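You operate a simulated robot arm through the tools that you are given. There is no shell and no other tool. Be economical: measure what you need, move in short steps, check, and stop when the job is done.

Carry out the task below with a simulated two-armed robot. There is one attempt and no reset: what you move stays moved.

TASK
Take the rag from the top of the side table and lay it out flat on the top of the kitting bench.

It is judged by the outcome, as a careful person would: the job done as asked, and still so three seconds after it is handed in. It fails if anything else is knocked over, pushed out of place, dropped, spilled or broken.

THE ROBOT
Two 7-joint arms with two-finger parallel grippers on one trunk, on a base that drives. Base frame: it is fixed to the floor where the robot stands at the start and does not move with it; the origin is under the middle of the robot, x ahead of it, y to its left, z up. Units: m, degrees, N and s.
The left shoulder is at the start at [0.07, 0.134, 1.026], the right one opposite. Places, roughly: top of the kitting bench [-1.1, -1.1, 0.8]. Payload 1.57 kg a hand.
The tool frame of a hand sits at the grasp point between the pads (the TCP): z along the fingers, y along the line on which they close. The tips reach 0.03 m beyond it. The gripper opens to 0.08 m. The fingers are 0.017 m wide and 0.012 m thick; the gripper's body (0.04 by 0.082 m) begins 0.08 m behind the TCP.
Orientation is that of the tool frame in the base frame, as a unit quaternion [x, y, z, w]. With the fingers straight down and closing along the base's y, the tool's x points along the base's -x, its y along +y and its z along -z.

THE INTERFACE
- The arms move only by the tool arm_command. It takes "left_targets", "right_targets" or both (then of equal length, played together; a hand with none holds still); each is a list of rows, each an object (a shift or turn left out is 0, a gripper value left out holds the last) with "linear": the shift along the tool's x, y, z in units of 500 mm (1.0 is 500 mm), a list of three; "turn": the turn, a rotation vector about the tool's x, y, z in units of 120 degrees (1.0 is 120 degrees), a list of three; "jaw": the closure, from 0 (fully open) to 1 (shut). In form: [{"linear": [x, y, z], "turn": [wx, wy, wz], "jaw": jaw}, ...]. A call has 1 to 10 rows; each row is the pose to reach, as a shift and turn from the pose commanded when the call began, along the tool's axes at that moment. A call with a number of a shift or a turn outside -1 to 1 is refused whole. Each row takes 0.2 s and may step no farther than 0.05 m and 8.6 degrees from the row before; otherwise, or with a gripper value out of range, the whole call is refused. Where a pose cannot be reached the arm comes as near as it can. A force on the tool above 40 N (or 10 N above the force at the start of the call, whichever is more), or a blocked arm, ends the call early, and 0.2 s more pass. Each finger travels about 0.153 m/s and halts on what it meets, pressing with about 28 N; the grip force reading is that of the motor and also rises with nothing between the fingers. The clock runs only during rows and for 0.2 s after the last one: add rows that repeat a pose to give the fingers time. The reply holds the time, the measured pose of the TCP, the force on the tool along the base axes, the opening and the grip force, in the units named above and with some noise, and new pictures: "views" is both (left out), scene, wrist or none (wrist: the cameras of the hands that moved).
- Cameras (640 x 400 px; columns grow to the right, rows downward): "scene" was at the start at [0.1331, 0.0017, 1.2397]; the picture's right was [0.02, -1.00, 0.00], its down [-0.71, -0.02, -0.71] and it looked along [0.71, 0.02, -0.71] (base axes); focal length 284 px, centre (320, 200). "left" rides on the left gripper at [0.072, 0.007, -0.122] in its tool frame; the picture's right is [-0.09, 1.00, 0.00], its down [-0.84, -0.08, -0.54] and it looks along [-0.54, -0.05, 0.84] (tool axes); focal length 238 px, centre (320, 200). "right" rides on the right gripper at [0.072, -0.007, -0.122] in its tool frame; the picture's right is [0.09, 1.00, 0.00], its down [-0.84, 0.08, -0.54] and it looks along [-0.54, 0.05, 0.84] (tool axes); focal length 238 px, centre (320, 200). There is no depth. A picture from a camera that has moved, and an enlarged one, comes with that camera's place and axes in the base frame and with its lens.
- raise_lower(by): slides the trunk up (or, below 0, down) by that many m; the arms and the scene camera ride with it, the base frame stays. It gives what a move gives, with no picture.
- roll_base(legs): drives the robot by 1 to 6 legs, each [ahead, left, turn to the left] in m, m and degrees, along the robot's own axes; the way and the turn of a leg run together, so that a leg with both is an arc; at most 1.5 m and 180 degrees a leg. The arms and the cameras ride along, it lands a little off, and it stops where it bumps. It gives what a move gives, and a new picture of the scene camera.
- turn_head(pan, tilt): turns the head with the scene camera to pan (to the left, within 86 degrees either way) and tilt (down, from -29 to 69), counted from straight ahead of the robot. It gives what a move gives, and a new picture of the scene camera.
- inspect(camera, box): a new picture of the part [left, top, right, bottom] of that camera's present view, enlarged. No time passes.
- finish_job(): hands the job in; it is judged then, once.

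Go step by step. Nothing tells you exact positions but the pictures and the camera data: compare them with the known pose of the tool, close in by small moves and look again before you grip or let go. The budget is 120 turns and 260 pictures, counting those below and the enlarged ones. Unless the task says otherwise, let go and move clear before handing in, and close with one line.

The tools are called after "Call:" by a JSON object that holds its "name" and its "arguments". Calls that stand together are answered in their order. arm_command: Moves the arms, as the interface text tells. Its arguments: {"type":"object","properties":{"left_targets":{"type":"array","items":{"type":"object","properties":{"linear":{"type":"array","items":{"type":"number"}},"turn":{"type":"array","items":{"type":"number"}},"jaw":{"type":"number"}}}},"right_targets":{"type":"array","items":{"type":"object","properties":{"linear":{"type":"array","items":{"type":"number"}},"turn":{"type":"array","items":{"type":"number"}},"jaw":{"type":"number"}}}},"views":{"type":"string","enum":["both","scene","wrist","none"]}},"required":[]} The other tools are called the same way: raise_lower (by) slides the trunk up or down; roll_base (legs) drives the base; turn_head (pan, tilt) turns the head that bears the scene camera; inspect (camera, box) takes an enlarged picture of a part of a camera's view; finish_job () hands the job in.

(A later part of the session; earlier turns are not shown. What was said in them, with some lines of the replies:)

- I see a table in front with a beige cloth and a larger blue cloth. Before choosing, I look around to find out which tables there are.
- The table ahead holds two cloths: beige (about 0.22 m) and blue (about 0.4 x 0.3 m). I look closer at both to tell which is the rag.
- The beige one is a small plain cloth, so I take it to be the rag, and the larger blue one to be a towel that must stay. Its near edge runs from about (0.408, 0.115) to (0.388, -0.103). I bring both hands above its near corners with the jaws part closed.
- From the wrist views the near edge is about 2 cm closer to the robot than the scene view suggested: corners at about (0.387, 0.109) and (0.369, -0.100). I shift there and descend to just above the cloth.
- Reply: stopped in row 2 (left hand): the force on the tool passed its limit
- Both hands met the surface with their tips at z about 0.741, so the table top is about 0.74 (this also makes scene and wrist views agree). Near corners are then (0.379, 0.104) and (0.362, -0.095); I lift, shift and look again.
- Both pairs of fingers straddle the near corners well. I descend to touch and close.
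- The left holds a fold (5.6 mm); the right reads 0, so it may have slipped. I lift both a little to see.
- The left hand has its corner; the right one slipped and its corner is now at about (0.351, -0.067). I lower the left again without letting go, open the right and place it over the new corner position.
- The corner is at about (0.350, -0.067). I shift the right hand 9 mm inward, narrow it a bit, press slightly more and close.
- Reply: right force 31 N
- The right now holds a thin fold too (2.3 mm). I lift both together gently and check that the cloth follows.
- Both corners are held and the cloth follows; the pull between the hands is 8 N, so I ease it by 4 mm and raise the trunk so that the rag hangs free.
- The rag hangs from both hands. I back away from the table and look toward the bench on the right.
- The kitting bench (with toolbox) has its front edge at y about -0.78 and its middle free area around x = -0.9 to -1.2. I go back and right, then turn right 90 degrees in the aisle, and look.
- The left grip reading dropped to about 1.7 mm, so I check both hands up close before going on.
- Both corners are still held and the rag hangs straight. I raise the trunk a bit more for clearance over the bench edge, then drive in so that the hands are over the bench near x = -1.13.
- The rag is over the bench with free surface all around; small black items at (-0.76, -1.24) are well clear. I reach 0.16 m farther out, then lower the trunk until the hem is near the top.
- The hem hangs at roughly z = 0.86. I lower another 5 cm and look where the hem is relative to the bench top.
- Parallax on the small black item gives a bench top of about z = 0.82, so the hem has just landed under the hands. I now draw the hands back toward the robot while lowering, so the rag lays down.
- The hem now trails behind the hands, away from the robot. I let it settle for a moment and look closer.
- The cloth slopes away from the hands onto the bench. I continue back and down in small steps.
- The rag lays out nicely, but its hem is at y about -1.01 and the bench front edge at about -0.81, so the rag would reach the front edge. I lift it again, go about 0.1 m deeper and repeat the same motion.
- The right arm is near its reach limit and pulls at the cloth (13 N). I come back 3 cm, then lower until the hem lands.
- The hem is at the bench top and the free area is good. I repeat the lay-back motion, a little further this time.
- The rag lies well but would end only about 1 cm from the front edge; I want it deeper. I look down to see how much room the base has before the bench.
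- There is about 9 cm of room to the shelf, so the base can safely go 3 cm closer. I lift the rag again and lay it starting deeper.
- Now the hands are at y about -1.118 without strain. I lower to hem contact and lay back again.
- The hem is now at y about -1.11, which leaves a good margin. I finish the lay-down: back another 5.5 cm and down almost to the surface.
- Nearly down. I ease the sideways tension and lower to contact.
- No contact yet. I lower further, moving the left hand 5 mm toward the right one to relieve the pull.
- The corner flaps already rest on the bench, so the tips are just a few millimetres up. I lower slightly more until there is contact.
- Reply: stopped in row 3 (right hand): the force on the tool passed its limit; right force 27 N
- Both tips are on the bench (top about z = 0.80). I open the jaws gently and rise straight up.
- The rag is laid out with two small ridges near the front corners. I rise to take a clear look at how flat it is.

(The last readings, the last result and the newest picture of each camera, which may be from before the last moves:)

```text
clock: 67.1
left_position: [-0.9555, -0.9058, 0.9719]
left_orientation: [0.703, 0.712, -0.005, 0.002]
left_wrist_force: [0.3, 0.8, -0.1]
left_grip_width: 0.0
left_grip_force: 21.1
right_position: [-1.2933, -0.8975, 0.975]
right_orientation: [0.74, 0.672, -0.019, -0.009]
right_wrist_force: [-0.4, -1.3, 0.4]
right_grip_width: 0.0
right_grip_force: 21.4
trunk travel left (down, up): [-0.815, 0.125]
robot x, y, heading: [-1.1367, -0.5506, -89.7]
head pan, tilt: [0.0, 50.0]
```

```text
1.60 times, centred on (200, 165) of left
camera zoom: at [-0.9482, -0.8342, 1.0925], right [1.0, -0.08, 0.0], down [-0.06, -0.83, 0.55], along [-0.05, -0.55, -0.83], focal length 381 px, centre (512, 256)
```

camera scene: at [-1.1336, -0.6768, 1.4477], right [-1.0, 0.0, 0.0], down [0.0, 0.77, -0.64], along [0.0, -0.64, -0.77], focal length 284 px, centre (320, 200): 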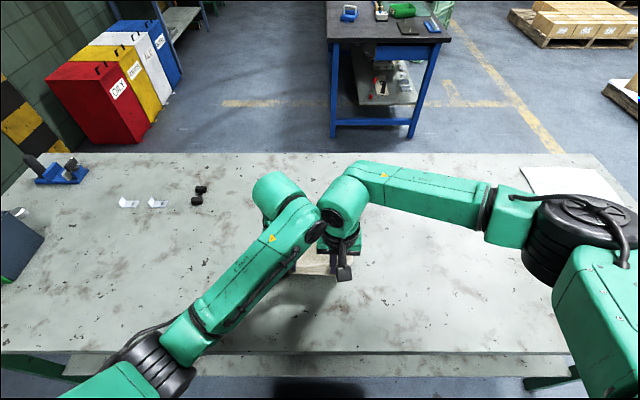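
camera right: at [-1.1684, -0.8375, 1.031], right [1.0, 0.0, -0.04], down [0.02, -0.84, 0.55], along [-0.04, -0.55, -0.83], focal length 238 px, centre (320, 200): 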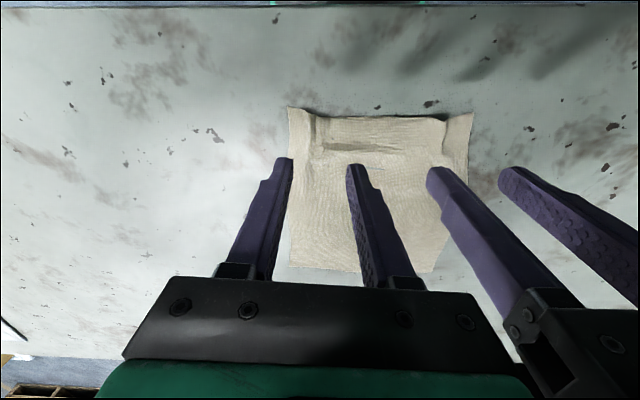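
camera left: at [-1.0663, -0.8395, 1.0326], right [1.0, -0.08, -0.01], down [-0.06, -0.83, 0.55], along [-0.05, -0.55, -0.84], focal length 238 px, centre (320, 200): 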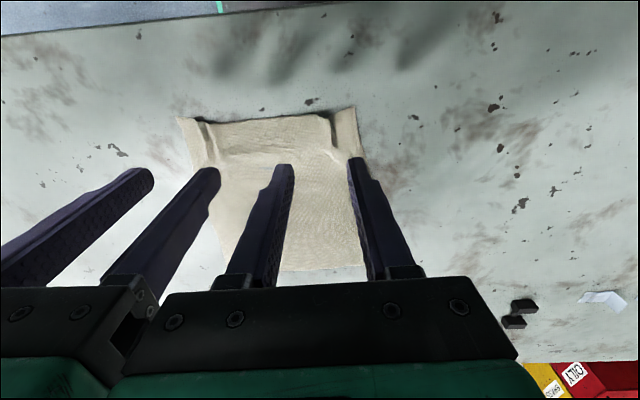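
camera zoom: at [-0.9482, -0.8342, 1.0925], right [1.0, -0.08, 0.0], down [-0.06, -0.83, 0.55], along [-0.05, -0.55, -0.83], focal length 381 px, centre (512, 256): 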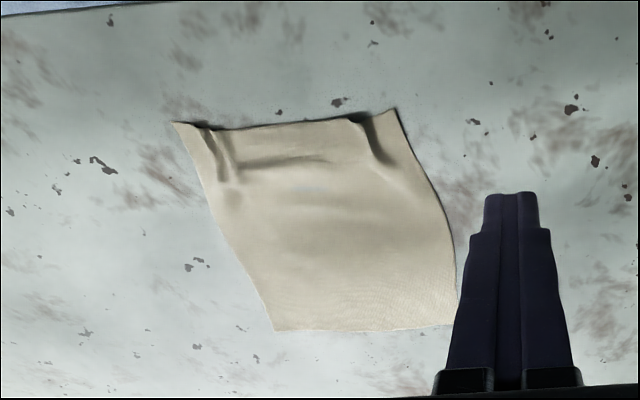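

The rag lies flat except for two ridges next to the front corners and a slight wrinkle between. I bring the closed fingertips above the two corner flaps to press and smooth them outward.

Call:
{"name": "arm_command", "arguments": {"left_targets": [{"linear": [0.002, -0.06, 0.03], "jaw": 1}, {"linear": [0.004, -0.12, 0.09], "jaw": 1}, {"linear": [0.006, -0.17, 0.16], "jaw": 1}, {"linear": [0.007, -0.18, 0.22], "jaw": 1}], "right_targets": [{"linear": [0.003, 0.065, 0.03], "jaw": 1}, {"linear": [0.006, 0.135, 0.09], "jaw": 1}, {"linear": [0.01, 0.195, 0.16], "jaw": 1}, {"linear": [0.012, 0.204, 0.22], "jaw": 1}], "views": "wrist"}}

```text
clock: 68.1
left_position: [-1.0461, -0.9062, 0.86]
left_orientation: [0.702, 0.712, -0.005, 0.001]
left_wrist_force: [-0.5, -0.1, -0.8]
left_grip_width: 0.0
left_grip_force: 21.7
right_position: [-1.1954, -0.9039, 0.8592]
right_orientation: [0.741, 0.672, -0.019, -0.01]
right_wrist_force: [0.2, -1.2, -0.8]
right_grip_width: 0.0001
right_grip_force: 21.7
trunk travel left (down, up): [-0.815, 0.125]
robot x, y, heading: [-1.1329, -0.5465, -89.9]
head pan, tilt: [0.0, 50.0]
camera right: at [-1.1908, -0.8316, 0.9813], right [1.0, -0.01, -0.04], down [0.02, -0.83, 0.55], along [-0.04, -0.55, -0.83], focal length 238 px, centre (320, 200)
camera left: at [-1.0398, -0.835, 0.9813], right [1.0, -0.08, 0.0], down [-0.06, -0.83, 0.55], along [-0.05, -0.55, -0.84], focal length 238 px, centre (320, 200)
```

right: 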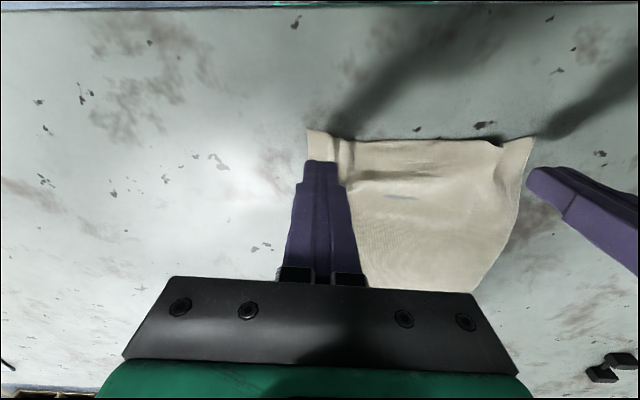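
left: 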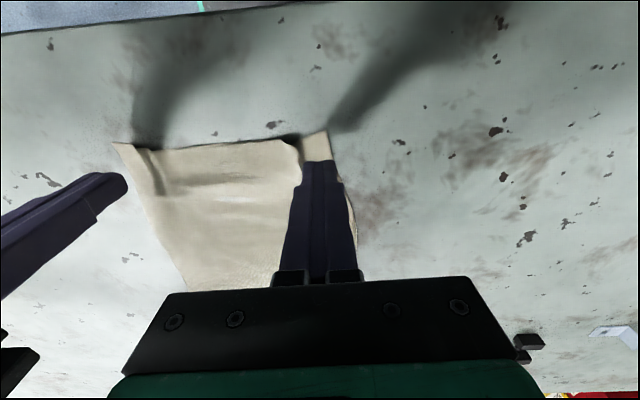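

Well placed on both flaps. I press lightly and slide outward 1.5 cm and 8 mm toward the front, then lift.

Call:
{"name": "arm_command", "arguments": {"left_targets": [{"linear": [0, 0, 0.048]}, {"linear": [0, 0, 0.06]}, {"linear": [0.005, 0.01, 0.06]}, {"linear": [0.01, 0.02, 0.06]}, {"linear": [0.016, 0.03, 0.06]}, {"linear": [0.016, 0.03, 0.06]}, {"linear": [0.016, 0.03, 0.02]}, {"linear": [0.016, 0.03, -0.05]}], "right_targets": [{"linear": [0, 0, 0.046]}, {"linear": [0, 0, 0.058]}, {"linear": [0.005, -0.01, 0.058]}, {"linear": [0.01, -0.02, 0.059]}, {"linear": [0.016, -0.03, 0.06]}, {"linear": [0.016, -0.03, 0.06]}, {"linear": [0.016, -0.03, 0.02]}, {"linear": [0.016, -0.03, -0.05]}], "views": "none"}}

Call:
{"name": "inspect", "arguments": {"camera": "right", "box": [240, 60, 640, 310]}}

Call:
{"name": "inspect", "arguments": {"camera": "left", "box": [60, 60, 460, 310]}}

```text
clock: 69.9
left_position: [-1.0287, -0.8975, 0.8855]
left_orientation: [0.702, 0.712, -0.005, 0.002]
left_wrist_force: [-0.1, 0.4, -0.3]
left_grip_width: 0.0
left_grip_force: 20.7
right_position: [-1.2101, -0.8945, 0.8854]
right_orientation: [0.74, 0.672, -0.02, -0.01]
right_wrist_force: [-0.2, 0.5, 0.2]
right_grip_width: 0.0
right_grip_force: 21.3
trunk travel left (down, up): [-0.815, 0.125]
robot x, y, heading: [-1.132, -0.5519, -90.2]
head pan, tilt: [0.0, 50.0]
```

```text
1.60 times, centred on (440, 185) of right
camera zoom: at [-1.2046, -0.8204, 1.0066], right [1.0, -0.01, -0.04], down [0.02, -0.83, 0.55], along [-0.04, -0.55, -0.83], focal length 381 px, centre (128, 224)
```

zoom: 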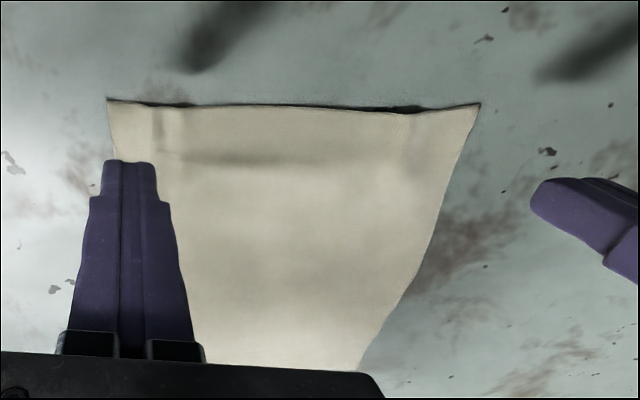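

```text
1.60 times, centred on (260, 185) of left
camera zoom: at [-1.0234, -0.8262, 1.0072], right [1.0, -0.08, 0.0], down [-0.06, -0.83, 0.55], along [-0.05, -0.55, -0.84], focal length 381 px, centre (416, 224)
```

zoom: 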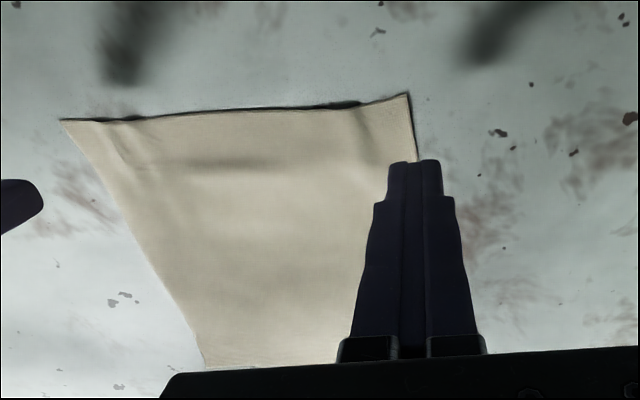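

Smoothing worked very well: the ridges are gone and the rag is flat. I move the hands up and clear, and take a last look.

Call:
{"name": "arm_command", "arguments": {"left_targets": [{"linear": [0, 0.03, -0.08]}, {"linear": [0, 0.08, -0.16]}, {"linear": [0, 0.14, -0.22]}, {"linear": [0.04, 0.2, -0.26]}], "right_targets": [{"linear": [0, -0.03, -0.08]}, {"linear": [0, -0.08, -0.16]}, {"linear": [0, -0.14, -0.22]}, {"linear": [0.04, -0.2, -0.26]}], "views": "scene"}}

Call:
{"name": "inspect", "arguments": {"camera": "scene", "box": [220, 200, 420, 360]}}

```text
clock: 70.9
left_position: [-0.926, -0.8872, 1.0129]
left_orientation: [0.7, 0.714, -0.004, 0.001]
left_wrist_force: [-0.5, -0.2, 0.3]
left_grip_width: 0.0002
left_grip_force: 21.2
left hand out of reach, approached as far as the arm can: row 4
right_position: [-1.3008, -0.8603, 1.0179]
right_orientation: [0.741, 0.672, -0.02, -0.008]
right_wrist_force: [-0.9, -0.5, -0.2]
right_grip_width: 0.0
right_grip_force: 21.3
trunk travel left (down, up): [-0.815, 0.125]
robot x, y, heading: [-1.1365, -0.5508, -90.0]
head pan, tilt: [0.0, 50.0]
camera scene: at [-1.1339, -0.672, 1.4481], right [-1.0, 0.0, 0.0], down [0.0, 0.76, -0.64], along [0.0, -0.64, -0.76], focal length 284 px, centre (320, 200)
```

scene: 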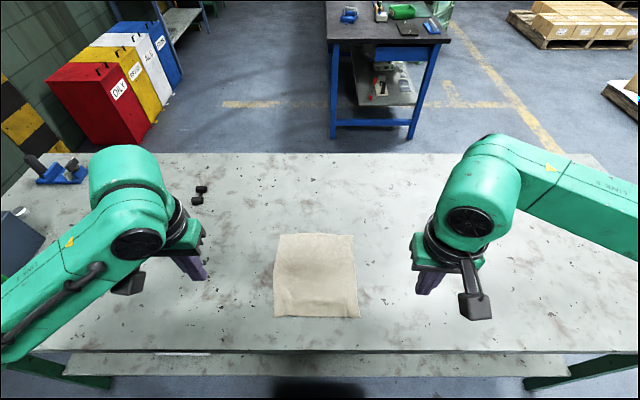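

```text
2.50 times, centred on (320, 280) of scene
camera zoom: at [-1.1339, -0.672, 1.4481], right [-1.0, 0.0, 0.0], down [0.0, 0.76, -0.64], along [0.0, -0.64, -0.76], focal length 710 px, centre (320, 0)
```

zoom: 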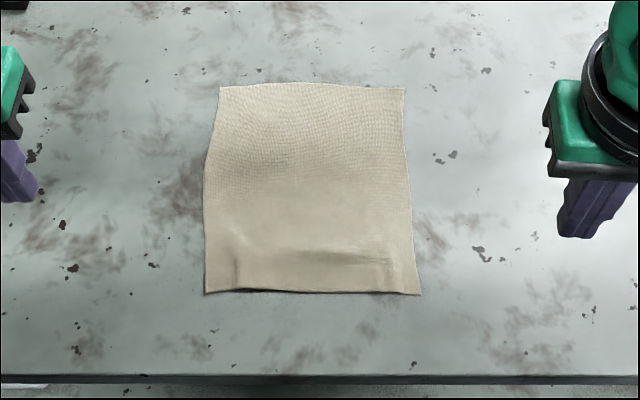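

The rag lies flat on the bench. I check that the toolbox near the left elbow is untouched before handing in.

Call:
{"name": "turn_head", "arguments": {"pan": 50, "tilt": 45}}

```text
clock: 72.0
left_position: [-0.9271, -0.8901, 1.0118]
left_orientation: [0.7, 0.714, -0.003, -0.001]
left_wrist_force: [0.2, 0.6, 0.1]
left_grip_width: 0.0
left_grip_force: 21.2
right_position: [-1.3011, -0.8628, 1.0178]
right_orientation: [0.741, 0.671, -0.019, -0.009]
right_wrist_force: [0.7, 0.5, -0.5]
right_grip_width: 0.0
right_grip_force: 21.4
trunk travel left (down, up): [-0.815, 0.125]
robot x, y, heading: [-1.1344, -0.5465, -89.5]
head pan, tilt: [50.0, 45.0]
camera scene: at [-1.0715, -0.6507, 1.4547], right [-0.64, -0.77, 0.0], down [-0.54, 0.45, -0.71], along [0.54, -0.45, -0.71], focal length 284 px, centre (320, 200)
```

scene: 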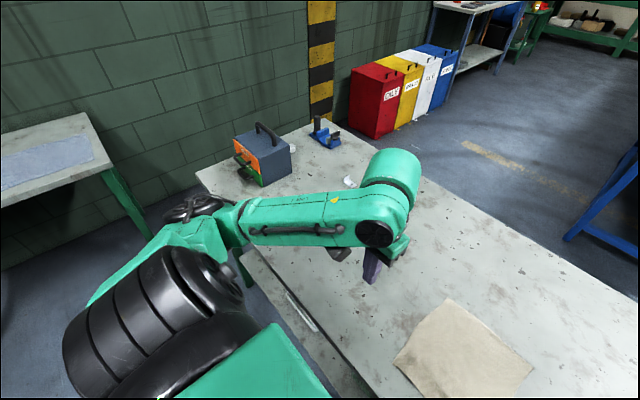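

The toolbox and the other items stand where they were, the rag lies flat, and both hands are clear. I hand the job in.

Call:
{"name": "finish_job", "arguments": {}}

```text
The job is handed in.
```

The beige rag from the side table now lies flat on the kitting bench, and nothing else appears to have been moved. I took the smaller beige cloth to be the rag and left the larger blue one on the side table.
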